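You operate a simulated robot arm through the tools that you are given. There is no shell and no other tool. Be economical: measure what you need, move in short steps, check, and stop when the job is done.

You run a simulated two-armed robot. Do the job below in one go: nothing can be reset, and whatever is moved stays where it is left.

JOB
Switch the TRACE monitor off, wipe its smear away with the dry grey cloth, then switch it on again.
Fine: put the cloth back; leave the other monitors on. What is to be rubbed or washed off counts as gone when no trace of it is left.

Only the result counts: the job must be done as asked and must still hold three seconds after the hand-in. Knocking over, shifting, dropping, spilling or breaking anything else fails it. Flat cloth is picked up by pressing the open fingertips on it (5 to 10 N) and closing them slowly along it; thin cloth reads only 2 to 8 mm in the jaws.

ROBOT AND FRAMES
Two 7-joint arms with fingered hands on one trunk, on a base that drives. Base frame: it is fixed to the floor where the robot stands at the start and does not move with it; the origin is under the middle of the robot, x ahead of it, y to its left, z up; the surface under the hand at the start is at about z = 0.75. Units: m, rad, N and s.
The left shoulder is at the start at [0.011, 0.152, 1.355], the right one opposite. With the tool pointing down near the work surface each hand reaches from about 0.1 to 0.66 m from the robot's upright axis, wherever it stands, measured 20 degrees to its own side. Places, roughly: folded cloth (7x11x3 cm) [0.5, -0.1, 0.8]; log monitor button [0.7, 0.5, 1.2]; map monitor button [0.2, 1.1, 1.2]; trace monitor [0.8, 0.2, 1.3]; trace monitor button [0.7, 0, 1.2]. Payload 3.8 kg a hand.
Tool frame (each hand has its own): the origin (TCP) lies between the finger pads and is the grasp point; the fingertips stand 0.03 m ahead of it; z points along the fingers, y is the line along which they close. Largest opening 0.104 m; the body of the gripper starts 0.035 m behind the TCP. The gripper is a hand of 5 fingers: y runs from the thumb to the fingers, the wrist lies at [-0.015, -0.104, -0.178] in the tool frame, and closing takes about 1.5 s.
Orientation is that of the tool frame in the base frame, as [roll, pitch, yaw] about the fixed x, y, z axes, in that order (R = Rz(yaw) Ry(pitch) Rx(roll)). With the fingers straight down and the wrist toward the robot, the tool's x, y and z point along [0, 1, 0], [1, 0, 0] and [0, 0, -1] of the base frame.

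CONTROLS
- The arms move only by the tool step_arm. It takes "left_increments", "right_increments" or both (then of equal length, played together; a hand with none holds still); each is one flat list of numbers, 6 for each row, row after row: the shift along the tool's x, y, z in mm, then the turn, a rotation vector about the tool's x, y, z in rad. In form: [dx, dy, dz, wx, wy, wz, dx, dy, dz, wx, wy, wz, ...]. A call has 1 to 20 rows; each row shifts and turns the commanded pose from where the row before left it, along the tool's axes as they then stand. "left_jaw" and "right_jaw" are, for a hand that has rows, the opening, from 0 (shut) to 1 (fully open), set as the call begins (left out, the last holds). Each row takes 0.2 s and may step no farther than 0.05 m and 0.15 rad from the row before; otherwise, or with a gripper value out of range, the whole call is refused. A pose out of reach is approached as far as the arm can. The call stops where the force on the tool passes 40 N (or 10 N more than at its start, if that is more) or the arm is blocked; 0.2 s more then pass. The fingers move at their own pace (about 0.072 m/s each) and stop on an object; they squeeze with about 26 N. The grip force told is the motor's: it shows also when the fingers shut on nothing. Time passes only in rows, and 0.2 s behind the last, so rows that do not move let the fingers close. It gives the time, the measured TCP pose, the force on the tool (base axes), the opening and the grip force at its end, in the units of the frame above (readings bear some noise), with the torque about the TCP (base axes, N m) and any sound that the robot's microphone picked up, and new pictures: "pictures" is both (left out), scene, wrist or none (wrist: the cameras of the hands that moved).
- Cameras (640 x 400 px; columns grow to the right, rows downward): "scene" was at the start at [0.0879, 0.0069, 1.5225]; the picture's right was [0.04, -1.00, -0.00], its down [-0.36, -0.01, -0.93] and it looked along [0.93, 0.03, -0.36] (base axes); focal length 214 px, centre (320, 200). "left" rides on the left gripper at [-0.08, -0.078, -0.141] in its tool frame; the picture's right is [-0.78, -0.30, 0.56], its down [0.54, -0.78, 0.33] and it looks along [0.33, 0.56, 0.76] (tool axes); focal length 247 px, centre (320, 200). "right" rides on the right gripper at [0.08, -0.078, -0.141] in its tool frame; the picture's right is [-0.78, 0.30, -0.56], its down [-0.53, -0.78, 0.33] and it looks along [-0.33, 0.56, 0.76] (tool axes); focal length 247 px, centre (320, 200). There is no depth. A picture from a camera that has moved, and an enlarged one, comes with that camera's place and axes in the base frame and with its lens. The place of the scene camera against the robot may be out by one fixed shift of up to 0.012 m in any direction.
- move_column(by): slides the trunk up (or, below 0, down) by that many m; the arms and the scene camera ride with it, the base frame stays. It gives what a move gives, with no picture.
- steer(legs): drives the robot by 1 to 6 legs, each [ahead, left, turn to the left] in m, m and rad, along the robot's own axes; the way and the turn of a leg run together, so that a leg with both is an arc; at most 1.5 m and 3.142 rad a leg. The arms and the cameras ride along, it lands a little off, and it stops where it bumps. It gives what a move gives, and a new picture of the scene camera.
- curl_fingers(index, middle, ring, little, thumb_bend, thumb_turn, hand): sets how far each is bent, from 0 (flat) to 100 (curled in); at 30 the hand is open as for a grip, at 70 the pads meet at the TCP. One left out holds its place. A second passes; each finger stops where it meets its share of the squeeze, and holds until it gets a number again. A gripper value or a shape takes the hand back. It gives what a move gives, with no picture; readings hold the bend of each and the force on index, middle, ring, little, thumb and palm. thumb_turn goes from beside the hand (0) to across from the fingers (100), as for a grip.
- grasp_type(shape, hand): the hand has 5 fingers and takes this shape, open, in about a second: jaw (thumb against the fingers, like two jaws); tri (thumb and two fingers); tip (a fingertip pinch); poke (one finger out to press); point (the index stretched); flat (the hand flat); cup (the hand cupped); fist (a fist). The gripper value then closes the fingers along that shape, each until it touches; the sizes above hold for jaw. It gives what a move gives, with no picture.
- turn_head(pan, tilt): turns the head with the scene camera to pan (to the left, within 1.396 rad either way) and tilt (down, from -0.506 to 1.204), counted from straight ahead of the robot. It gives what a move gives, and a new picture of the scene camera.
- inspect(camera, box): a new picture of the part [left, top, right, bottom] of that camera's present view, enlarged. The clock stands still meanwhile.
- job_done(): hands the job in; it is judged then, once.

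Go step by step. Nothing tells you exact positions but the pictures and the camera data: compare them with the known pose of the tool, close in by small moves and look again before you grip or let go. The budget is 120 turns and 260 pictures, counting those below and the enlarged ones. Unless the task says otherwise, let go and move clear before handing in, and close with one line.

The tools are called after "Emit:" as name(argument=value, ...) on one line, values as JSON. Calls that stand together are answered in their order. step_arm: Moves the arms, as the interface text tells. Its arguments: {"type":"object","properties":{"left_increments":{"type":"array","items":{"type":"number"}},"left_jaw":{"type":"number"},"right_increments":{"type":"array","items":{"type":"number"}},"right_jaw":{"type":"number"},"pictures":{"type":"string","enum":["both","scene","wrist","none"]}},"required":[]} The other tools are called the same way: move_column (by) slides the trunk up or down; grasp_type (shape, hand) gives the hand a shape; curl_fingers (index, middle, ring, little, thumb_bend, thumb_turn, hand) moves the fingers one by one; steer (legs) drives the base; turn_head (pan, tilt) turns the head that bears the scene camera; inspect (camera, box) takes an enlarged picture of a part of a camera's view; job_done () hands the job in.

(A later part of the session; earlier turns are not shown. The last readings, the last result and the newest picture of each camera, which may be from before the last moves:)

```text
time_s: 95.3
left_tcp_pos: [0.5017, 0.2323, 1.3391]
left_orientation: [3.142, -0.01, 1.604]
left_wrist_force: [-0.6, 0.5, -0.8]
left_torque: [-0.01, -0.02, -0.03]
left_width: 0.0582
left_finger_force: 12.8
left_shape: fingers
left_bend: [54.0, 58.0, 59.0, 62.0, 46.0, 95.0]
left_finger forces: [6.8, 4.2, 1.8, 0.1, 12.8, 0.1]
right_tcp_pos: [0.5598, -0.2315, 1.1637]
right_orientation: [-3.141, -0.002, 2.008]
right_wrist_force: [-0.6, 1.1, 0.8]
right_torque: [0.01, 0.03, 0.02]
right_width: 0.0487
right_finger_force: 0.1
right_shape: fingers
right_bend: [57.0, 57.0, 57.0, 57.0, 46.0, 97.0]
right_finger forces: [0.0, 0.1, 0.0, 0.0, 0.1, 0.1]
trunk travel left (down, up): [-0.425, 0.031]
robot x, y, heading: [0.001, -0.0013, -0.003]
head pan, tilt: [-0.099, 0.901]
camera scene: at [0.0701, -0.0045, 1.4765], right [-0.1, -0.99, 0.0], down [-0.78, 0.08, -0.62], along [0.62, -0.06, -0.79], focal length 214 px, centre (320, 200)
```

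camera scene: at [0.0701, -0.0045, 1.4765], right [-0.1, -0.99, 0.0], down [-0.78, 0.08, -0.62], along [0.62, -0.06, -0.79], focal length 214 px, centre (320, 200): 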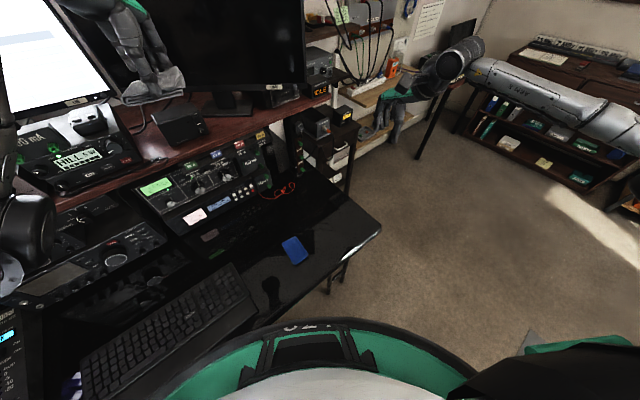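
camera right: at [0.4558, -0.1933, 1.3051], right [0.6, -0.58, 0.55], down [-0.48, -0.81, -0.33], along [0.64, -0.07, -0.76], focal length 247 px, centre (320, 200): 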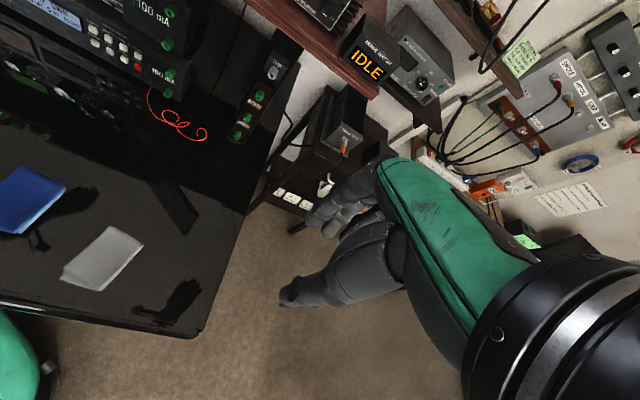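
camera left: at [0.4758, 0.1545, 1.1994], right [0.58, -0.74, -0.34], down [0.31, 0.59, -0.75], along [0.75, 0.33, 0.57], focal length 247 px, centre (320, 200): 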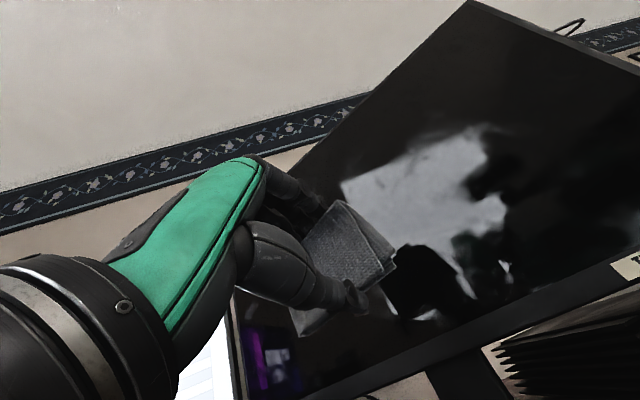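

Emit:
step_arm(left_increments=[-29, 0, 38, 0, 0, 0, -29, 0, 38, 0, 0, 0, -29, 0, 38, 0, 0, 0, -29, 0, 38, 0, 0, 0, -29, 0, 38, 0, 0, 0, -29, 0, 38, 0, 0, 0, -30, 0, 38, 0, 0, 0, -31, 0, 38, 0, 0, 0, -31, 0, 38, 0, 0, 0, -31, 0, 38, 0, 0, 0, 0, 0, 0, 0, 0, 0.149, 0, 0, 0, 0, 0, 0.149, 0, 0, 0, 0, 0, 0.149, 0, 0, 0, 0, 0, 0.149, 0, 0, 0, 0, 0, 0.149, 0, 0, 0, 0, 0, 0.149, 0, 0, 0, 0, 0, 0.149])

```text
time_s: 98.9
left_tcp_pos: [0.511, -0.0631, 0.9583]
left_orientation: [-3.136, -0.003, 0.557]
left_wrist_force: [0.0, -0.6, -0.6]
left_torque: [-0.02, -0.01, -0.06]
left_width: 0.0576
left_finger_force: 11.7
left_shape: fingers
left_bend: [54.0, 58.0, 60.0, 62.0, 46.0, 95.0]
left_finger forces: [6.7, 4.1, 1.4, 0.0, 12.5, 0.0]
right_tcp_pos: [0.5603, -0.2321, 1.1646]
right_orientation: [-3.138, -0.004, 2.007]
right_wrist_force: [0.9, -0.2, 0.0]
right_torque: [0.03, -0.04, 0.01]
right_width: 0.0483
right_finger_force: 0.1
right_shape: fingers
right_bend: [57.0, 57.0, 57.0, 57.0, 46.0, 97.0]
right_finger forces: [0.0, 0.0, 0.0, 0.1, 0.1, 0.0]
trunk travel left (down, up): [-0.425, 0.031]
robot x, y, heading: [-0.0017, -0.0015, -0.001]
head pan, tilt: [-0.099, 0.901]
camera scene: at [0.0705, -0.0043, 1.4764], right [-0.1, -0.99, 0.0], down [-0.78, 0.08, -0.62], along [0.61, -0.06, -0.79], focal length 214 px, centre (320, 200)
camera left: at [0.402, -0.0405, 1.0984], right [-0.82, -0.15, -0.56], down [0.04, 0.94, -0.33], along [0.58, -0.29, -0.76], focal length 247 px, centre (320, 200)
```

scene: 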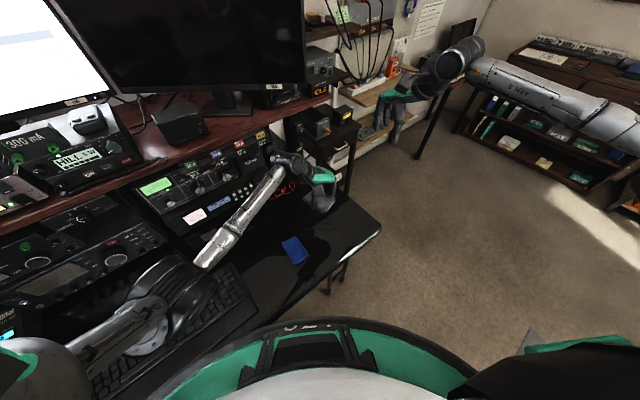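
left: 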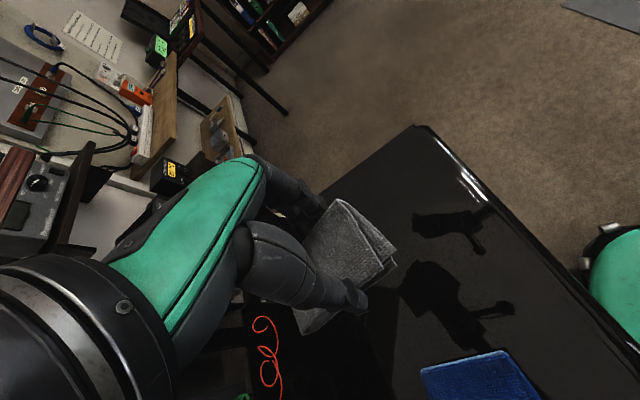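

The hand is over the original spot, clear of the blue cloth and the cable. Lowering the cloth to the desk.

Emit:
step_arm(left_increments=[0, 0, 40, 0, 0, 0, 0, 0, 40, 0, 0, 0, 0, 0, 40, 0, 0, 0, 0, 0, 30, 0, 0, 0, 0, 0, 10, 0, 0, 0], pictures="none")

Emit:
step_arm(left_increments=[0, 0, 5, 0, 0, 0], pictures="none")

Emit:
step_arm(left_increments=[0, 0, 3, 0, 0, 0], pictures="none")

```text
time_s: 100.1
left_tcp_pos: [0.5086, -0.0618, 0.7968]
left_orientation: [-3.132, -0.002, 0.559]
left_wrist_force: [0.9, 0.2, -0.3]
left_torque: [-0.03, 0.01, -0.03]
left_width: 0.0576
left_finger_force: 12.5
left_shape: fingers
left_bend: [54.0, 58.0, 60.0, 62.0, 46.0, 95.0]
left_finger forces: [6.8, 4.1, 1.4, 0.0, 12.4, 0.1]
right_tcp_pos: [0.5598, -0.2325, 1.164]
right_orientation: [-3.14, -0.003, 2.008]
right_wrist_force: [0.0, -0.2, -0.4]
right_torque: [0.01, -0.01, 0.0]
right_width: 0.0485
right_finger_force: 0.0
right_shape: fingers
right_bend: [57.0, 57.0, 57.0, 57.0, 46.0, 97.0]
right_finger forces: [0.1, 0.1, 0.1, 0.1, 0.1, 0.1]
trunk travel left (down, up): [-0.425, 0.031]
robot x, y, heading: [-0.0015, 0.0023, -0.001]
head pan, tilt: [-0.099, 0.901]
```

```text
time_s: 100.5
left_tcp_pos: [0.507, -0.0631, 0.7933]
left_orientation: [-3.136, -0.005, 0.558]
left_wrist_force: [0.2, 0.6, 1.0]
left_torque: [0.05, -0.12, 0.03]
left_width: 0.0574
left_finger_force: 13.5
left_shape: fingers
left_bend: [54.0, 58.0, 60.0, 62.0, 46.0, 95.0]
left_finger forces: [6.3, 4.0, 3.3, 0.0, 12.9, 0.0]
left hand out of reach, approached as far as the arm can: row 1
right_tcp_pos: [0.5599, -0.2313, 1.1648]
right_orientation: [-3.141, -0.004, 2.009]
right_wrist_force: [0.1, -0.9, 0.4]
right_torque: [0.03, -0.01, 0.0]
right_width: 0.0485
right_finger_force: 0.2
right_shape: fingers
right_bend: [57.0, 57.0, 57.0, 57.0, 46.0, 97.0]
right_finger forces: [0.0, 0.0, 0.0, 0.0, 0.1, 0.0]
trunk travel left (down, up): [-0.425, 0.031]
robot x, y, heading: [0.0028, -0.0006, -0.002]
head pan, tilt: [-0.099, 0.901]
```

```text
time_s: 100.9
left_tcp_pos: [0.5054, -0.0629, 0.7902]
left_orientation: [-3.134, -0.007, 0.558]
left_wrist_force: [1.3, -0.2, 3.0]
left_torque: [0.12, -0.18, -0.03]
left_width: 0.0577
left_finger_force: 14.3
left_shape: fingers
left_bend: [54.0, 58.0, 59.0, 62.0, 46.0, 95.0]
left_finger forces: [6.1, 4.1, 5.0, 0.0, 13.1, 0.1]
right_tcp_pos: [0.5608, -0.2314, 1.1647]
right_orientation: [-3.141, -0.004, 2.008]
right_wrist_force: [-0.3, 0.2, 0.6]
right_torque: [-0.01, -0.01, 0.0]
right_width: 0.0485
right_finger_force: 0.2
right_shape: fingers
right_bend: [57.0, 57.0, 57.0, 57.0, 46.0, 97.0]
right_finger forces: [0.0, 0.0, 0.0, 0.0, 0.0, 0.0]
trunk travel left (down, up): [-0.425, 0.031]
robot x, y, heading: [0.0028, -0.0014, -0.001]
head pan, tilt: [-0.099, 0.901]
```

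The cloth rests on the desk (about 3 N). Releasing evenly and rising straight up.

Emit:
curl_fingers(hand="left", index=47, middle=47, ring=47, little=47, thumb_bend=43)

Emit:
curl_fingers(hand="left", index=33, middle=33, ring=33, little=33, thumb_bend=33)

Emit:
step_arm(left_increments=[0, 0, -10, 0, 0, 0, 0, 0, -30, 0, 0, 0, 0, 0, -40, 0, 0, 0, 0, 0, -40, 0, 0, 0, 0, 0, -40, 0, 0, 0])

```text
time_s: 101.9
left_tcp_pos: [0.5057, -0.063, 0.7915]
left_orientation: [-3.134, -0.004, 0.558]
left_wrist_force: [-0.9, -0.4, -0.7]
left_torque: [0.01, -0.04, -0.01]
left_width: 0.0655
left_finger_force: 0.1
left_shape: fingers
left_bend: [47.0, 47.0, 47.0, 47.0, 43.0, 97.0]
left_finger forces: [0.0, 0.0, 0.0, 0.0, 0.1, 0.0]
right_tcp_pos: [0.5604, -0.2325, 1.1645]
right_orientation: [-3.141, -0.001, 2.008]
right_wrist_force: [-0.3, -0.2, 0.1]
right_torque: [-0.01, 0.03, 0.0]
right_width: 0.0485
right_finger_force: 0.0
right_shape: fingers
right_bend: [57.0, 57.0, 57.0, 57.0, 46.0, 97.0]
right_finger forces: [0.0, 0.0, 0.0, 0.0, 0.1, 0.0]
trunk travel left (down, up): [-0.425, 0.031]
robot x, y, heading: [0.0021, -0.0032, -0.003]
head pan, tilt: [-0.099, 0.901]
```

```text
time_s: 102.9
left_tcp_pos: [0.5054, -0.0622, 0.7908]
left_orientation: [-3.133, -0.004, 0.558]
left_wrist_force: [-0.1, 0.4, -0.5]
left_torque: [0.02, 0.01, 0.03]
left_width: 0.0953
left_finger_force: 0.0
left_shape: fingers
left_bend: [33.0, 33.0, 33.0, 33.0, 33.0, 97.0]
left_finger forces: [0.0, 0.0, 0.1, 0.1, 0.0, 0.1]
right_tcp_pos: [0.5603, -0.2317, 1.1655]
right_orientation: [-3.141, -0.004, 2.008]
right_wrist_force: [-0.1, -0.1, -0.6]
right_torque: [0.03, -0.03, 0.02]
right_width: 0.0484
right_finger_force: 0.1
right_shape: fingers
right_bend: [57.0, 57.0, 57.0, 57.0, 46.0, 97.0]
right_finger forces: [0.1, 0.0, 0.0, 0.0, 0.0, 0.1]
trunk travel left (down, up): [-0.425, 0.031]
robot x, y, heading: [0.003, 0.0004, 0.0]
head pan, tilt: [-0.099, 0.901]
```

```text
time_s: 104.1
left_tcp_pos: [0.5717, -0.0894, 0.9093]
left_orientation: [-3.133, -0.004, 0.559]
left_wrist_force: [-0.9, 0.5, -0.4]
left_torque: [-0.07, -0.01, -0.04]
left_width: 0.0951
left_finger_force: 0.0
left_shape: fingers
left_bend: [33.0, 33.0, 33.0, 33.0, 33.0, 97.0]
left_finger forces: [0.0, 0.0, 0.0, 0.1, 0.1, 0.1]
left hand out of reach, approached as far as the arm can: row 2, 3, 4, 5
right_tcp_pos: [0.5601, -0.2335, 1.1649]
right_orientation: [3.141, -0.004, 2.008]
right_wrist_force: [0.3, 0.3, 0.3]
right_torque: [0.0, 0.01, -0.02]
right_width: 0.0486
right_finger_force: 0.0
right_shape: fingers
right_bend: [57.0, 57.0, 57.0, 57.0, 46.0, 97.0]
right_finger forces: [0.1, 0.1, 0.0, 0.0, 0.0, 0.0]
trunk travel left (down, up): [-0.425, 0.031]
robot x, y, heading: [-0.0007, 0.0007, 0.001]
head pan, tilt: [-0.099, 0.901]
camera scene: at [0.07, -0.0046, 1.4764], right [-0.1, -0.99, 0.0], down [-0.78, 0.08, -0.62], along [0.62, -0.06, -0.79], focal length 214 px, centre (320, 200)
camera left: at [0.4629, -0.0675, 1.0503], right [-0.82, -0.16, -0.56], down [0.04, 0.95, -0.32], along [0.58, -0.29, -0.76], focal length 247 px, centre (320, 200)
```

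scene: 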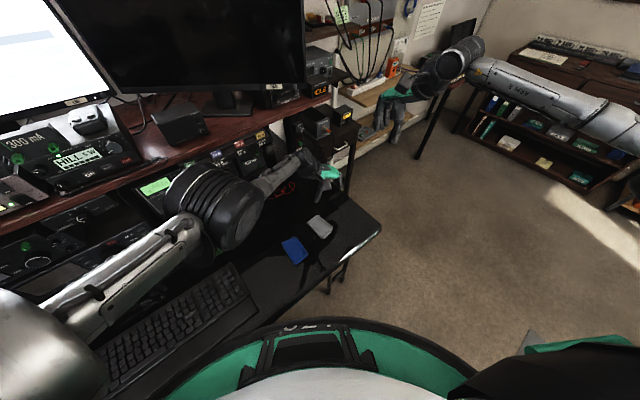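
left: 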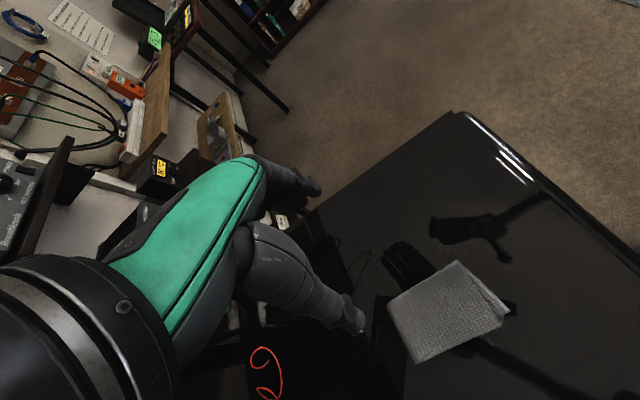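

The cloth is back in place. The left elbow swung to another configuration on the way up, with nothing touched; I'll draw the hand back and up gently.

Emit:
step_arm(left_increments=[-9, -14, -20, 0, 0, 0, -9, -14, -20, 0, 0, 0, -9, -14, -25, 0, 0, 0, -9, -14, -25, 0, 0, 0], pictures="scene")

Emit:
inspect(camera="scene", box=[220, 140, 400, 280])

```text
time_s: 105.1
left_tcp_pos: [0.5915, -0.0954, 0.9602]
left_orientation: [-3.133, -0.005, 0.558]
left_wrist_force: [-0.5, -0.8, -0.3]
left_torque: [0.0, 0.0, -0.01]
left_width: 0.0952
left_finger_force: 0.0
left_shape: fingers
left_bend: [33.0, 33.0, 33.0, 33.0, 33.0, 97.0]
left_finger forces: [0.1, 0.0, 0.0, 0.1, 0.0, 0.0]
left hand out of reach, approached as far as the arm can: row 1, 2, 3, 4
right_tcp_pos: [0.5596, -0.2327, 1.1648]
right_orientation: [3.14, -0.004, 2.007]
right_wrist_force: [-0.3, 0.3, 0.2]
right_torque: [-0.04, 0.02, 0.02]
right_width: 0.0485
right_finger_force: 0.0
right_shape: fingers
right_bend: [57.0, 57.0, 57.0, 57.0, 46.0, 97.0]
right_finger forces: [0.0, 0.1, 0.0, 0.2, 0.2, 0.0]
trunk travel left (down, up): [-0.425, 0.031]
robot x, y, heading: [-0.0014, -0.0012, 0.003]
head pan, tilt: [-0.099, 0.901]
camera scene: at [0.07, -0.0044, 1.4764], right [-0.1, -0.99, 0.0], down [-0.78, 0.08, -0.62], along [0.62, -0.06, -0.79], focal length 214 px, centre (320, 200)
```

scene: 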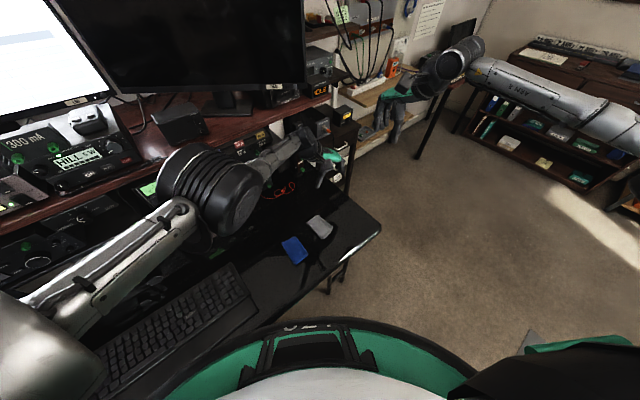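

```text
2.86 times, centred on (310, 210) of scene
camera zoom: at [0.07, -0.0044, 1.4764], right [-0.1, -0.99, 0.0], down [-0.78, 0.08, -0.62], along [0.62, -0.06, -0.79], focal length 613 px, centre (349, 171)
```

zoom: 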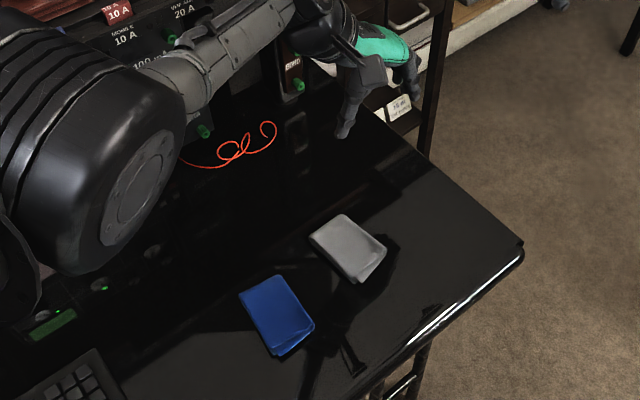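

The arm is stuck in an awkward branch at that yaw. Turning the wrist back toward straight ahead should free it.

Emit:
step_arm(left_increments=[0, 0, -5, 0, 0, -0.14, 0, 0, -5, 0, 0, -0.14, 0, 0, -5, 0, 0, -0.14], pictures="scene")

```text
time_s: 105.9
left_tcp_pos: [0.6126, -0.1061, 0.9661]
left_orientation: [-3.136, -0.006, 0.935]
left_wrist_force: [0.2, 0.3, 0.8]
left_torque: [-0.02, -0.01, 0.02]
left_width: 0.0953
left_finger_force: 0.1
left_shape: fingers
left_bend: [33.0, 33.0, 33.0, 33.0, 33.0, 97.0]
left_finger forces: [0.0, 0.0, 0.0, 0.1, 0.0, 0.0]
left hand out of reach, approached as far as the arm can: row 1, 2, 3
right_tcp_pos: [0.5604, -0.2327, 1.1656]
right_orientation: [3.141, -0.003, 2.011]
right_wrist_force: [-0.3, -0.5, 0.6]
right_torque: [-0.02, -0.01, -0.01]
right_width: 0.0485
right_finger_force: 0.0
right_shape: fingers
right_bend: [57.0, 57.0, 57.0, 57.0, 46.0, 97.0]
right_finger forces: [0.1, 0.1, 0.0, 0.1, 0.1, 0.0]
trunk travel left (down, up): [-0.425, 0.031]
robot x, y, heading: [0.0005, -0.0015, 0.0]
head pan, tilt: [-0.099, 0.901]
camera scene: at [0.0699, -0.0047, 1.4764], right [-0.1, -0.99, 0.0], down [-0.78, 0.08, -0.62], along [0.62, -0.06, -0.79], focal length 214 px, centre (320, 200)
```

scene: 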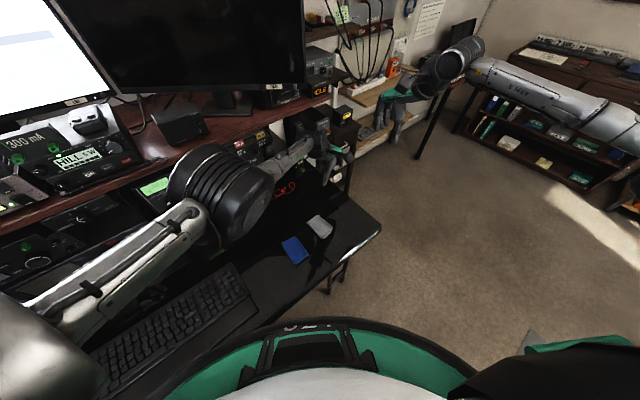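

I'll guide the hand up and to the left, where both arm configurations reach, to recover.

Emit:
step_arm(left_increments=[20, 2, -25, 0, 0, -0.1, 20, 2, -25, 0, 0, -0.1, 20, 2, -25, 0, 0, -0.1, 20, 2, -25, 0, 0, -0.1], pictures="scene")

```text
time_s: 106.9
left_tcp_pos: [0.675, -0.0445, 1.0609]
left_orientation: [-3.138, -0.007, 1.383]
left_wrist_force: [1.0, 0.1, 1.0]
left_torque: [0.02, -0.04, 0.0]
left_width: 0.0952
left_finger_force: 0.1
left_shape: fingers
left_bend: [33.0, 33.0, 33.0, 33.0, 33.0, 97.0]
left_finger forces: [0.0, 0.1, 0.0, 0.0, 0.0, 0.0]
left hand out of reach, approached as far as the arm can: row 1, 2, 3, 4
right_tcp_pos: [0.5596, -0.232, 1.1651]
right_orientation: [3.141, -0.001, 2.008]
right_wrist_force: [-0.7, 0.1, -0.3]
right_torque: [-0.01, 0.01, -0.01]
right_width: 0.0485
right_finger_force: 0.1
right_shape: fingers
right_bend: [57.0, 57.0, 57.0, 57.0, 46.0, 97.0]
right_finger forces: [0.0, 0.1, 0.0, 0.0, 0.1, 0.0]
trunk travel left (down, up): [-0.425, 0.031]
robot x, y, heading: [0.0006, -0.0001, -0.002]
head pan, tilt: [-0.099, 0.901]
camera scene: at [0.0699, -0.0042, 1.4764], right [-0.1, -0.99, 0.0], down [-0.78, 0.08, -0.62], along [0.62, -0.06, -0.79], focal length 214 px, centre (320, 200)
```

scene: 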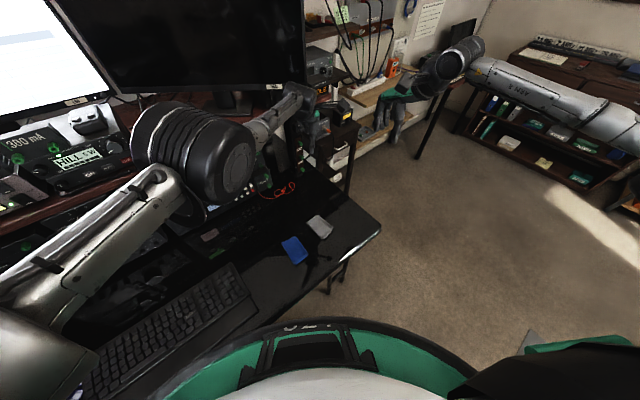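

The arm follows with an offset and is getting near the monitor, so no more forward or up. Moving left and back instead.

Emit:
step_arm(left_increments=[25, -25, 5, 0, 0, -0.03, 25, -25, 5, 0, 0, -0.03, 25, -25, 0, 0, 0, -0.03], pictures="scene")

```text
time_s: 107.7
left_tcp_pos: [0.6956, 0.0345, 1.0368]
left_orientation: [-3.138, -0.01, 1.469]
left_wrist_force: [-1.9, -1.5, -1.4]
left_torque: [-0.04, 0.01, 0.01]
left_width: 0.0956
left_finger_force: 1.5
left_shape: fingers
left_bend: [33.0, 33.0, 33.0, 33.0, 33.0, 98.0]
left_finger forces: [0.0, 0.1, 0.1, 2.4, 0.0, 0.0]
left hand out of reach, approached as far as the arm can: row 1, 2, 3
right_tcp_pos: [0.5603, -0.2318, 1.1649]
right_orientation: [3.141, 0.0, 2.006]
right_wrist_force: [0.0, -0.3, 0.4]
right_torque: [0.03, 0.01, 0.01]
right_width: 0.0488
right_finger_force: 0.1
right_shape: fingers
right_bend: [57.0, 57.0, 57.0, 57.0, 46.0, 97.0]
right_finger forces: [0.1, 0.1, 0.0, 0.1, 0.0, 0.0]
trunk travel left (down, up): [-0.425, 0.031]
robot x, y, heading: [0.0002, 0.0011, -0.004]
head pan, tilt: [-0.099, 0.901]
camera scene: at [0.0698, -0.004, 1.4764], right [-0.1, -0.99, 0.0], down [-0.78, 0.08, -0.62], along [0.62, -0.06, -0.79], focal length 214 px, centre (320, 200)
```

scene: 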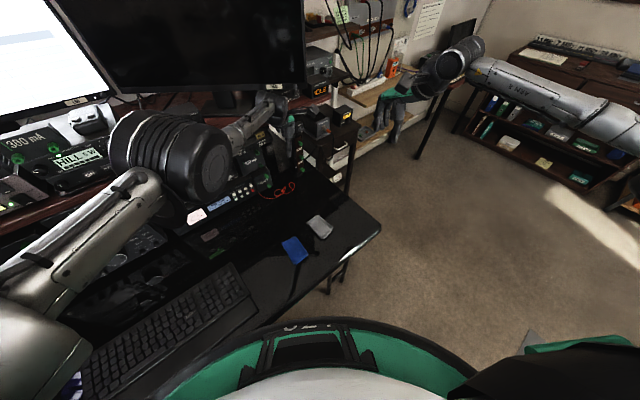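

A finger lightly touches something. The surest retreat is straight back with the base, so I'll drive back 15 cm.

Emit:
steer(legs=[[-0.15, 0, 0]])

```text
time_s: 109.1
left_tcp_pos: [0.5485, 0.0341, 1.0353]
left_orientation: [-3.138, -0.006, 1.47]
left_wrist_force: [0.5, -0.1, -0.1]
left_torque: [-0.02, 0.05, -0.02]
left_width: 0.0954
left_finger_force: 0.0
left_shape: fingers
left_bend: [33.0, 33.0, 33.0, 33.0, 33.0, 98.0]
left_finger forces: [0.1, 0.0, 0.1, 0.1, 0.0, 0.1]
right_tcp_pos: [0.4127, -0.2317, 1.1635]
right_orientation: [-3.138, -0.005, 2.007]
right_wrist_force: [-0.4, -0.4, 0.4]
right_torque: [-0.01, -0.03, -0.03]
right_width: 0.0483
right_finger_force: 0.2
right_shape: fingers
right_bend: [57.0, 57.0, 57.0, 57.0, 46.0, 97.0]
right_finger forces: [0.0, 0.1, 0.1, 0.1, 0.0, 0.1]
trunk travel left (down, up): [-0.425, 0.031]
robot x, y, heading: [-0.149, -0.0024, 0.005]
head pan, tilt: [-0.099, 0.901]
camera scene: at [-0.0763, -0.0044, 1.4762], right [-0.1, -1.0, 0.0], down [-0.78, 0.08, -0.62], along [0.61, -0.06, -0.79], focal length 214 px, centre (320, 200)
```

scene: 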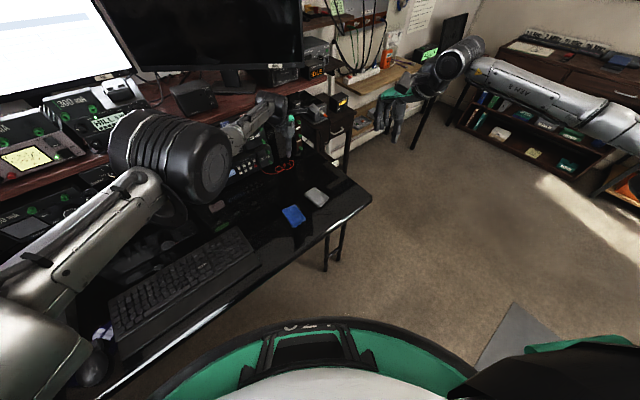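

Clear now, with no contact. Raising the left hand with space in front to recover a normal arm posture.

Emit:
step_arm(left_increments=[15, -5, -30, 0, 0, 0, 15, -5, -30, 0, 0, 0, 15, -5, -30, 0, 0, 0, 15, -5, -30, 0, 0, 0, 15, -5, -30, 0, 0, 0, 15, -5, -30, 0, 0, 0], pictures="scene")

```text
time_s: 110.5
left_tcp_pos: [0.5774, 0.1144, 1.2147]
left_orientation: [-3.136, -0.008, 1.469]
left_wrist_force: [0.1, -0.1, 0.1]
left_torque: [-0.01, -0.03, 0.04]
left_width: 0.0953
left_finger_force: 0.1
left_shape: fingers
left_bend: [33.0, 33.0, 33.0, 33.0, 33.0, 98.0]
left_finger forces: [0.1, 0.0, 0.0, 0.1, 0.0, 0.1]
left hand out of reach, approached as far as the arm can: row 1, 2, 3, 4, 5, 6
right_tcp_pos: [0.4097, -0.2315, 1.1639]
right_orientation: [-3.141, -0.003, 2.007]
right_wrist_force: [-0.5, -0.1, -0.4]
right_torque: [-0.01, 0.02, 0.0]
right_width: 0.0484
right_finger_force: 0.0
right_shape: fingers
right_bend: [57.0, 57.0, 57.0, 57.0, 46.0, 97.0]
right_finger forces: [0.1, 0.0, 0.0, 0.0, 0.0, 0.1]
trunk travel left (down, up): [-0.425, 0.031]
robot x, y, heading: [-0.147, -0.0041, -0.0]
head pan, tilt: [-0.099, 0.901]
camera scene: at [-0.0801, -0.004, 1.4765], right [-0.1, -0.99, 0.0], down [-0.78, 0.08, -0.62], along [0.62, -0.06, -0.79], focal length 214 px, centre (320, 200)
```

scene: 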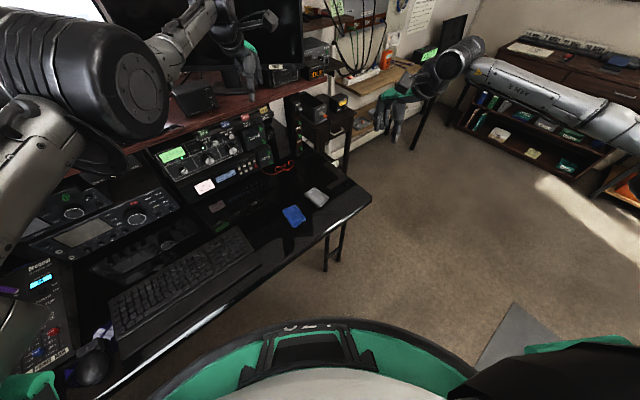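

Recovering further: continuing up and back to unwind the elbow.

Emit:
step_arm(left_increments=[10, -15, -35, 0, 0, -0.02, 10, -15, -35, 0, 0, -0.02, 10, -15, -35, 0, 0, -0.02, 10, -15, -35, 0, 0, -0.02, 10, -20, -35, 0, 0, -0.02, 10, -20, -35, 0, 0, 0, 10, -20, -35, 0, 0, 0, 10, -20, -35, 0, 0, 0], pictures="none")

Emit:
turn_head(pan=0.1, tilt=0.4)

```text
time_s: 112.3
left_tcp_pos: [0.4889, 0.1922, 1.5072]
left_orientation: [-3.138, -0.006, 1.569]
left_wrist_force: [0.2, 0.2, -1.2]
left_torque: [0.01, -0.02, 0.0]
left_width: 0.0957
left_finger_force: 0.0
left_shape: fingers
left_bend: [33.0, 33.0, 33.0, 33.0, 33.0, 98.0]
left_finger forces: [0.1, 0.1, 0.0, 0.0, 0.0, 0.0]
left hand out of reach, approached as far as the arm can: row 1, 2, 3, 4, 5, 6
right_tcp_pos: [0.4101, -0.2315, 1.1648]
right_orientation: [-3.14, 0.0, 2.007]
right_wrist_force: [-1.1, -0.7, -0.5]
right_torque: [0.0, 0.02, 0.01]
right_width: 0.0483
right_finger_force: 0.0
right_shape: fingers
right_bend: [57.0, 57.0, 57.0, 57.0, 46.0, 97.0]
right_finger forces: [0.1, 0.1, 0.0, 0.0, 0.1, 0.1]
trunk travel left (down, up): [-0.425, 0.031]
robot x, y, heading: [-0.1497, 0.0, 0.002]
head pan, tilt: [-0.099, 0.901]
```

```text
time_s: 113.2
left_tcp_pos: [0.4908, 0.1915, 1.5066]
left_orientation: [-3.134, -0.008, 1.569]
left_wrist_force: [0.2, -0.2, -0.1]
left_torque: [0.0, 0.02, -0.01]
left_width: 0.0954
left_finger_force: 0.0
left_shape: fingers
left_bend: [33.0, 33.0, 33.0, 33.0, 33.0, 98.0]
left_finger forces: [0.0, 0.0, 0.0, 0.1, 0.0, 0.0]
right_tcp_pos: [0.4123, -0.2314, 1.1641]
right_orientation: [-3.14, -0.005, 2.008]
right_wrist_force: [0.4, -0.1, -0.7]
right_torque: [0.02, 0.0, 0.02]
right_width: 0.0485
right_finger_force: 0.1
right_shape: fingers
right_bend: [57.0, 57.0, 57.0, 57.0, 46.0, 97.0]
right_finger forces: [0.0, 0.0, 0.0, 0.1, 0.1, 0.1]
trunk travel left (down, up): [-0.425, 0.031]
robot x, y, heading: [-0.1505, -0.003, 0.002]
head pan, tilt: [0.099, 0.4]
camera scene: at [-0.062, 0.0123, 1.5193], right [0.1, -1.0, 0.0], down [-0.39, -0.04, -0.92], along [0.91, 0.09, -0.39], focal length 214 px, centre (320, 200)
```

scene: 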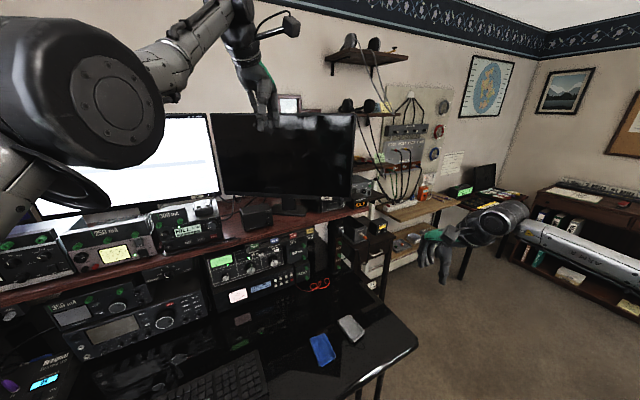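

The left arm is tracking again at z 1.51. Pulling it back to its starting pose relative to the robot.

Emit:
step_arm(left_increments=[3, -20, 0, 0, 0, 0, 3, -20, 0, 0, 0, 0, 3, -20, 0, 0, 0, 0, 3, -20, 0, 0, 0, 0, 3, -20, 0, 0, 0, 0, 3, -20, 0, 0, 0, 0, 3, -20, 0, 0, 0, 0, 0, -20, 0, 0, 0, 0], pictures="scene")

Emit:
inspect(camera="scene", box=[200, 100, 400, 300])

```text
time_s: 115.0
left_tcp_pos: [0.4338, 0.2127, 1.5827]
left_orientation: [-3.138, -0.009, 1.569]
left_wrist_force: [-0.1, 1.2, 0.6]
left_torque: [0.01, -0.01, 0.01]
left_width: 0.0952
left_finger_force: 0.1
left_shape: fingers
left_bend: [33.0, 33.0, 33.0, 33.0, 33.0, 98.0]
left_finger forces: [0.0, 0.0, 0.0, 0.0, 0.0, 0.0]
left hand out of reach, approached as far as the arm can: row 1, 2, 3, 4, 5, 6, 7, 8
right_tcp_pos: [0.41, -0.2318, 1.1643]
right_orientation: [3.141, -0.001, 2.007]
right_wrist_force: [-0.7, -0.5, 0.2]
right_torque: [0.01, -0.01, 0.01]
right_width: 0.0485
right_finger_force: 0.1
right_shape: fingers
right_bend: [57.0, 57.0, 57.0, 57.0, 46.0, 97.0]
right_finger forces: [0.1, 0.1, 0.0, 0.1, 0.0, 0.1]
trunk travel left (down, up): [-0.425, 0.031]
robot x, y, heading: [-0.1511, 0.0026, -0.001]
head pan, tilt: [0.099, 0.4]
camera scene: at [-0.0629, 0.0123, 1.5194], right [0.1, -1.0, 0.0], down [-0.39, -0.04, -0.92], along [0.92, 0.09, -0.39], focal length 214 px, centre (320, 200)
```

scene: 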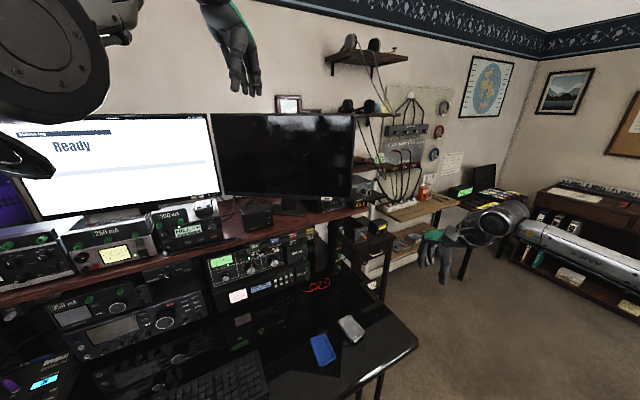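

```text
2.00 times, centred on (300, 200) of scene
camera zoom: at [-0.0629, 0.0123, 1.5194], right [0.1, -1.0, 0.0], down [-0.39, -0.04, -0.92], along [0.92, 0.09, -0.39], focal length 429 px, centre (360, 200)
```

zoom: 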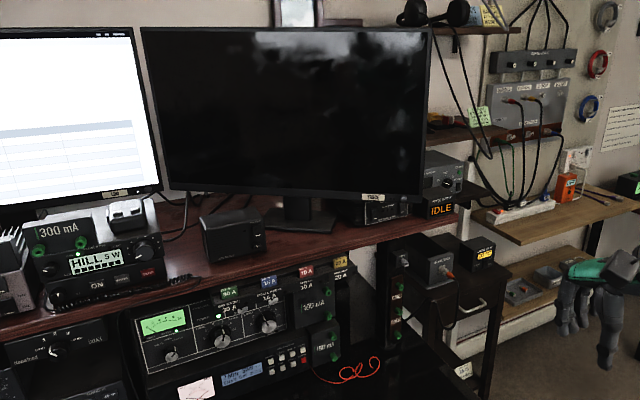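

Everything on the desks looks undisturbed. Since the right arm is in a normal posture, it will press the button: poke shape and pointing forward, done here with free space.

Emit:
grasp_type(shape="poke", hand="right")

Emit:
step_arm(right_increments=[0, 0, -10, 0, 0, 0.146, 0, 0, -10, 0, 0, 0.146, 0, 0, -10, 0, 0, 0.146, 0, 0, -10, -0.143, 0, 0, 0, 0, 0, -0.143, 0, 0, 0, 0, 0, -0.143, 0, 0, 0, 0, 0, -0.143, 0, 0, 0, 0, 0, -0.143, 0, 0, 0, 0, 0, -0.143, 0, 0, 0, 0, 0, -0.143, 0, 0, 0, 0, 0, -0.143, 0, 0, 0, 0, 0, -0.143, 0, 0, 0, 0, 0, -0.143, 0, 0, 0, 0, 0, -0.141, 0, 0, 0, 0, 0, 0, 0, -0.12, 0, 0, 0, 0, 0, -0.12, 0, 0, 0, 0, 0, -0.117], pictures="both")

```text
time_s: 115.9
left_tcp_pos: [0.4342, 0.2121, 1.5827]
left_orientation: [-3.136, -0.008, 1.569]
left_wrist_force: [0.5, 0.2, 0.4]
left_torque: [0.0, 0.0, 0.01]
left_width: 0.0954
left_finger_force: 0.1
left_shape: fingers
left_bend: [33.0, 33.0, 33.0, 33.0, 33.0, 98.0]
left_finger forces: [0.0, 0.0, 0.1, 0.0, 0.0, 0.0]
right_tcp_pos: [0.4104, -0.2308, 1.1638]
right_orientation: [-3.14, -0.002, 2.004]
right_wrist_force: [0.1, -0.6, -0.3]
right_torque: [0.02, 0.0, -0.04]
right_width: 0.0
right_finger_force: 0.0
right_shape: poke
right_bend: [70.0, 70.0, 99.0, 99.0, 100.0, 100.0]
right_finger forces: [0.0, 0.0, 0.0, 0.1, 0.0, 0.0]
trunk travel left (down, up): [-0.425, 0.031]
robot x, y, heading: [-0.1471, -0.0011, -0.002]
head pan, tilt: [0.099, 0.4]
```

```text
time_s: 119.5
left_tcp_pos: [0.4364, 0.2133, 1.5821]
left_orientation: [-3.136, -0.008, 1.57]
left_wrist_force: [-0.7, 0.3, -0.6]
left_torque: [0.0, -0.03, -0.04]
left_width: 0.0954
left_finger_force: 0.0
left_shape: fingers
left_bend: [33.0, 33.0, 33.0, 33.0, 33.0, 98.0]
left_finger forces: [0.0, 0.1, 0.0, 0.0, 0.0, 0.1]
right_tcp_pos: [0.4101, -0.231, 1.2045]
right_orientation: [2.606, 0.185, 1.878]
right_wrist_force: [0.1, 0.3, -0.8]
right_torque: [-0.03, 0.0, -0.01]
right_width: 0.0
right_finger_force: 0.1
right_shape: poke
right_bend: [70.0, 70.0, 99.0, 99.0, 100.0, 100.0]
right_finger forces: [0.2, 0.1, 0.0, 0.0, 0.0, 0.0]
right hand out of reach, approached as far as the arm can: row 8, 9, 10, 11, 12, 13, 14
trunk travel left (down, up): [-0.425, 0.031]
robot x, y, heading: [-0.1491, 0.0005, -0.001]
head pan, tilt: [0.099, 0.4]
camera scene: at [-0.0623, 0.0123, 1.5194], right [0.1, -1.0, 0.0], down [-0.39, -0.04, -0.92], along [0.92, 0.09, -0.39], focal length 214 px, centre (320, 200)
camera right: at [0.2495, -0.1847, 1.2694], right [0.17, -0.62, 0.76], down [-0.28, -0.77, -0.57], along [0.95, -0.12, -0.3], focal length 247 px, centre (320, 200)
```

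scene: 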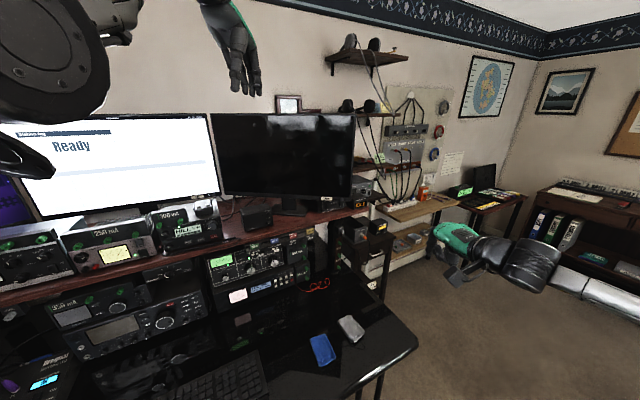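
right: 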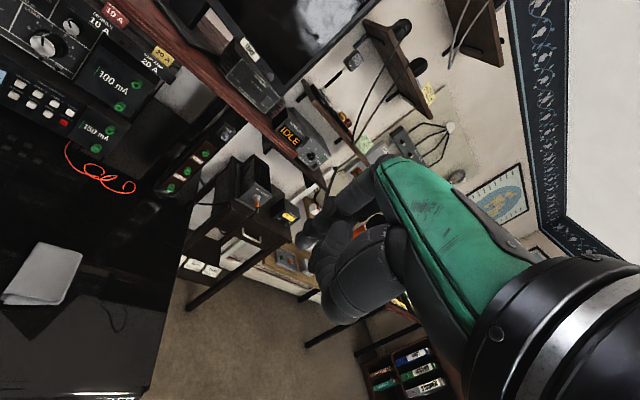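

The wrist reaches its limit at this low height; raising the hand to about z 1.45, as at the start, should let it point forward.

Emit:
step_arm(right_increments=[-7, 42, 0, 0, 0, 0, -7, 42, 0, 0, 0, 0, -7, 42, 0, 0, 0, 0, -7, 42, 0, 0, 0, 0, -7, 42, 0, 0, 0, 0, -7, 42, 0, 0, 0, 0, 0, 0, 0, 0, 0, 0], pictures="scene")

```text
time_s: 121.1
left_tcp_pos: [0.4336, 0.212, 1.5838]
left_orientation: [-3.138, -0.008, 1.568]
left_wrist_force: [0.8, 0.0, 0.3]
left_torque: [0.02, 0.02, -0.02]
left_width: 0.0957
left_finger_force: 0.1
left_shape: fingers
left_bend: [33.0, 33.0, 33.0, 33.0, 33.0, 98.0]
left_finger forces: [0.0, 0.1, 0.0, 0.0, 0.0, 0.0]
right_tcp_pos: [0.6138, -0.1868, 1.3328]
right_orientation: [2.607, 0.187, 1.876]
right_wrist_force: [-0.8, 0.0, 0.3]
right_torque: [0.02, 0.02, 0.01]
right_width: 0.0002
right_finger_force: 0.1
right_shape: poke
right_bend: [70.0, 70.0, 99.0, 99.0, 100.0, 100.0]
right_finger forces: [0.0, 0.1, 0.1, 0.1, 0.1, 0.0]
right hand out of reach, approached as far as the arm can: row 6
trunk travel left (down, up): [-0.425, 0.031]
robot x, y, heading: [-0.1483, 0.0004, -0.004]
head pan, tilt: [0.099, 0.4]
camera scene: at [-0.0632, 0.0116, 1.5194], right [0.1, -1.0, 0.0], down [-0.39, -0.04, -0.92], along [0.92, 0.09, -0.39], focal length 214 px, centre (320, 200)
```

scene: 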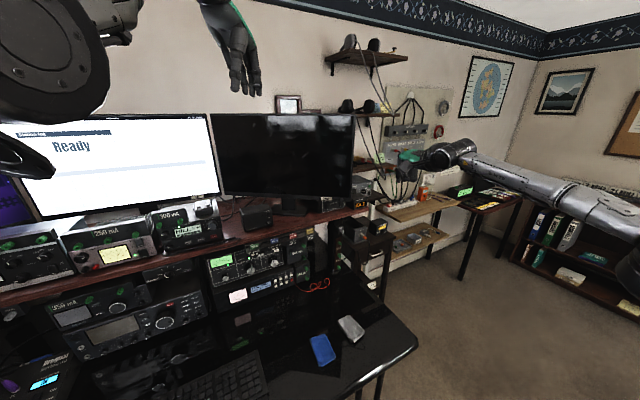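

Emit:
step_arm(right_increments=[7, -19, -36, 0, 0, 0, 7, -19, -36, 0, 0, 0, 7, -19, -36, 0, 0, 0, 7, -19, -36, 0, 0, 0, 7, -19, -36, 0, 0, 0, 7, -19, -36, 0, 0, 0, 0, 0, 0, -0.14, 0, 0, 0, 0, 0, -0.14, 0, 0, 0, 0, 0, -0.14, 0, 0], pictures="scene")

```text
time_s: 123.1
left_tcp_pos: [0.434, 0.2106, 1.584]
left_orientation: [-3.139, -0.009, 1.57]
left_wrist_force: [0.2, 0.3, -0.2]
left_torque: [-0.04, 0.0, -0.05]
left_width: 0.0953
left_finger_force: 0.0
left_shape: fingers
left_bend: [33.0, 33.0, 33.0, 33.0, 33.0, 98.0]
left_finger forces: [0.0, 0.0, 0.0, 0.0, 0.1, 0.0]
right_tcp_pos: [0.3937, -0.1863, 1.4515]
right_orientation: [2.184, 0.185, 1.879]
right_wrist_force: [-0.1, -0.1, 0.1]
right_torque: [0.0, 0.0, -0.02]
right_width: 0.0
right_finger_force: 0.1
right_shape: poke
right_bend: [70.0, 70.0, 99.0, 99.0, 100.0, 100.0]
right_finger forces: [0.1, 0.0, 0.0, 0.0, 0.0, 0.1]
trunk travel left (down, up): [-0.425, 0.031]
robot x, y, heading: [-0.1492, -0.0004, -0.003]
head pan, tilt: [0.099, 0.4]
camera scene: at [-0.063, 0.012, 1.5194], right [0.1, -1.0, 0.0], down [-0.39, -0.04, -0.92], along [0.92, 0.09, -0.39], focal length 214 px, centre (320, 200)
```

scene: 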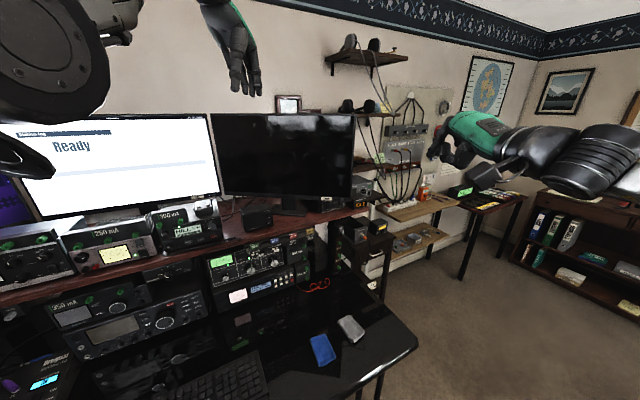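

Good, it tracks now. Finishing the pitch to forward and straightening the yaw.

Emit:
step_arm(right_increments=[0, 0, 0, -0.14, 0, 0, 0, 0, 0, -0.14, 0, 0, 0, 0, 0, -0.14, 0, 0, 0, 0, 0, -0.14, 0, 0, 0, 0, 0, -0.053, 0, 0, 0, 0, 0, 0, -0.15, 0, 0, 0, 0, 0, -0.15, 0, 0, 0, 0, 0, 0, 0], pictures="wrist")

```text
time_s: 124.9
left_tcp_pos: [0.4344, 0.2127, 1.5831]
left_orientation: [-3.137, -0.008, 1.569]
left_wrist_force: [0.0, 0.5, 0.2]
left_torque: [0.03, -0.02, -0.02]
left_width: 0.0955
left_finger_force: 0.1
left_shape: fingers
left_bend: [33.0, 33.0, 33.0, 33.0, 33.0, 98.0]
left_finger forces: [0.1, 0.0, 0.1, 0.0, 0.0, 0.1]
right_tcp_pos: [0.3953, -0.1915, 1.4519]
right_orientation: [1.559, 0.183, 1.784]
right_wrist_force: [-0.5, -0.3, 0.2]
right_torque: [0.02, -0.02, -0.03]
right_width: 0.0
right_finger_force: 0.0
right_shape: poke
right_bend: [70.0, 70.0, 99.0, 99.0, 100.0, 100.0]
right_finger forces: [0.0, 0.0, 0.1, 0.0, 0.0, 0.1]
right hand out of reach, approached as far as the arm can: row 6, 7
trunk travel left (down, up): [-0.425, 0.031]
robot x, y, heading: [-0.1477, -0.0018, -0.003]
head pan, tilt: [0.099, 0.4]
camera right: at [0.2445, -0.1592, 1.3585], right [-0.4, -0.81, 0.43], down [0.48, -0.58, -0.66], along [0.78, -0.06, 0.62], focal length 247 px, centre (320, 200)
```

right: 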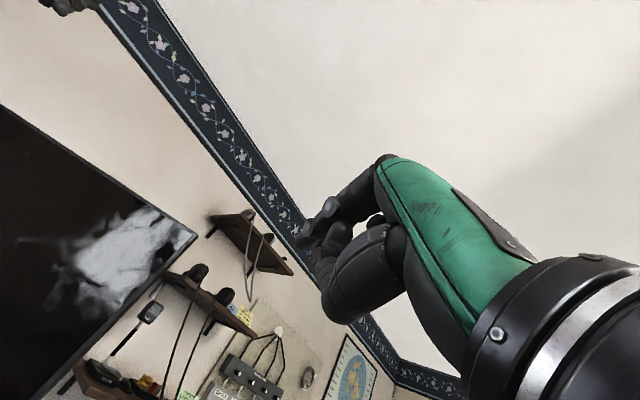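

Pointing forward, 12° to the left – fine for a press. Both hands are clear of the screen, so I'll drive forward to the original spot.

Emit:
steer(legs=[[0.15, 0, 0]])

```text
time_s: 126.3
left_tcp_pos: [0.582, 0.2124, 1.5848]
left_orientation: [-3.14, -0.008, 1.568]
left_wrist_force: [-0.2, -0.1, 0.4]
left_torque: [-0.01, -0.03, -0.04]
left_width: 0.0955
left_finger_force: 0.1
left_shape: fingers
left_bend: [33.0, 33.0, 33.0, 33.0, 33.0, 98.0]
left_finger forces: [0.1, 0.0, 0.0, 0.0, 0.0, 0.0]
right_tcp_pos: [0.5431, -0.1915, 1.453]
right_orientation: [1.556, 0.186, 1.784]
right_wrist_force: [-0.9, 0.6, 0.3]
right_torque: [0.04, 0.04, -0.03]
right_width: 0.0
right_finger_force: 0.0
right_shape: poke
right_bend: [70.0, 70.0, 99.0, 99.0, 100.0, 100.0]
right_finger forces: [0.0, 0.0, 0.1, 0.0, 0.0, 0.0]
trunk travel left (down, up): [-0.425, 0.031]
robot x, y, heading: [0.0024, -0.0006, -0.0]
head pan, tilt: [0.099, 0.4]
camera scene: at [0.0849, 0.0125, 1.5197], right [0.1, -0.99, 0.0], down [-0.39, -0.04, -0.92], along [0.92, 0.09, -0.39], focal length 214 px, centre (320, 200)
```

scene: 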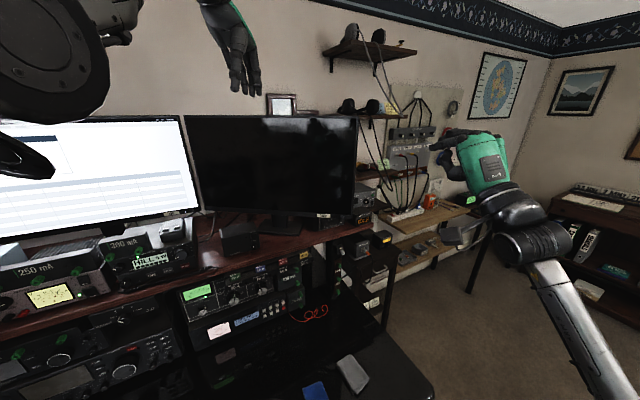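

Back at the start position. Moving the right hand in front of the button, stopping about 8 cm short.

Emit:
step_arm(right_increments=[15, -29, 25, 0, 0, 0, 15, -29, 25, 0, 0, 0, 15, -29, 25, 0, 0, 0, 20, -29, 20, 0, 0, 0, 25, -29, 11, 0, 0, 0, 30, -30, 5, 0, 0, 0, 33, -30, 3, 0, 0, 0, 34, -30, 2, 0, 0, 0])

```text
time_s: 128.1
left_tcp_pos: [0.5858, 0.2127, 1.5836]
left_orientation: [-3.136, -0.009, 1.569]
left_wrist_force: [-1.5, 0.6, -0.4]
left_torque: [-0.01, 0.02, 0.0]
left_width: 0.0952
left_finger_force: 0.1
left_shape: fingers
left_bend: [33.0, 33.0, 33.0, 33.0, 33.0, 98.0]
left_finger forces: [0.0, 0.0, 0.1, 0.0, 0.0, 0.0]
right_tcp_pos: [0.6796, -0.2147, 1.245]
right_orientation: [1.562, 0.178, 1.812]
right_wrist_force: [-0.2, -0.1, 0.4]
right_torque: [-0.01, 0.0, -0.02]
right_width: 0.0
right_finger_force: 0.1
right_shape: poke
right_bend: [70.0, 70.0, 99.0, 99.0, 100.0, 100.0]
right_finger forces: [0.0, 0.0, 0.0, 0.0, 0.0, 0.0]
right hand out of reach, approached as far as the arm can: row 1, 2, 3, 4, 5, 6, 7, 8
trunk travel left (down, up): [-0.425, 0.031]
robot x, y, heading: [0.0012, -0.0023, -0.001]
head pan, tilt: [0.099, 0.4]
camera scene: at [0.0894, 0.0126, 1.5193], right [0.1, -0.99, 0.0], down [-0.39, -0.04, -0.92], along [0.92, 0.09, -0.39], focal length 214 px, centre (320, 200)
camera right: at [0.5271, -0.1847, 1.1518], right [-0.37, -0.82, 0.43], down [0.49, -0.57, -0.67], along [0.79, -0.04, 0.61], focal length 247 px, centre (320, 200)
```

scene: 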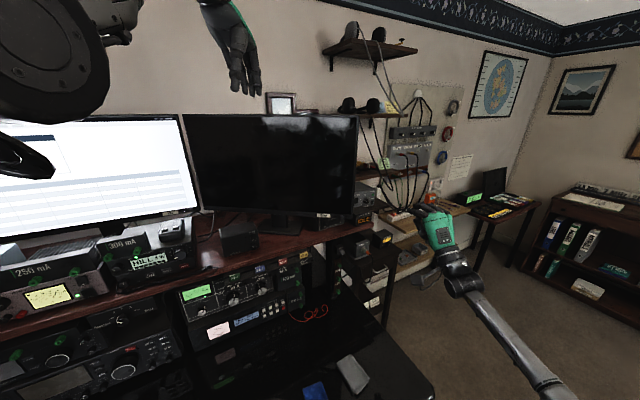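
right: 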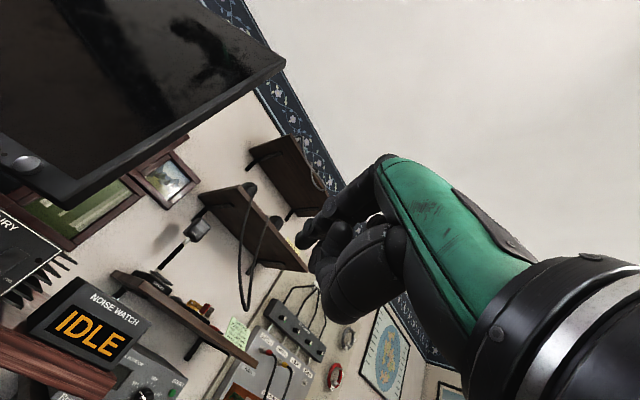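

The right arm stalls short of the centre line. As with the left, I'll try letting the hand roll while shifting left, holding back from the screen.

Emit:
step_arm(right_increments=[0, 0, -20, 0, 0, -0.1, 8, -5, -20, 0, 0, -0.1, 15, -5, -10, 0, 0, -0.1, 15, -5, 0, 0, 0, -0.05, 15, -5, 0, 0, 0, 0], pictures="none")

```text
time_s: 129.3
left_tcp_pos: [0.5849, 0.214, 1.5828]
left_orientation: [-3.138, -0.007, 1.568]
left_wrist_force: [0.0, -0.2, 0.0]
left_torque: [0.03, 0.01, -0.02]
left_width: 0.0952
left_finger_force: 0.0
left_shape: fingers
left_bend: [33.0, 33.0, 33.0, 33.0, 33.0, 98.0]
left_finger forces: [0.1, 0.1, 0.0, 0.0, 0.0, 0.1]
right_tcp_pos: [0.6363, -0.2997, 1.2642]
right_orientation: [1.56, 0.535, 1.788]
right_wrist_force: [0.6, 0.5, 0.3]
right_torque: [0.01, 0.02, -0.02]
right_width: 0.0
right_finger_force: 0.1
right_shape: poke
right_bend: [70.0, 70.0, 99.0, 99.0, 100.0, 100.0]
right_finger forces: [0.0, 0.0, 0.0, 0.0, 0.1, 0.0]
right hand out of reach, approached as far as the arm can: row 1, 2, 3, 4, 5
trunk travel left (down, up): [-0.425, 0.031]
robot x, y, heading: [0.001, -0.0022, -0.001]
head pan, tilt: [0.099, 0.4]
```

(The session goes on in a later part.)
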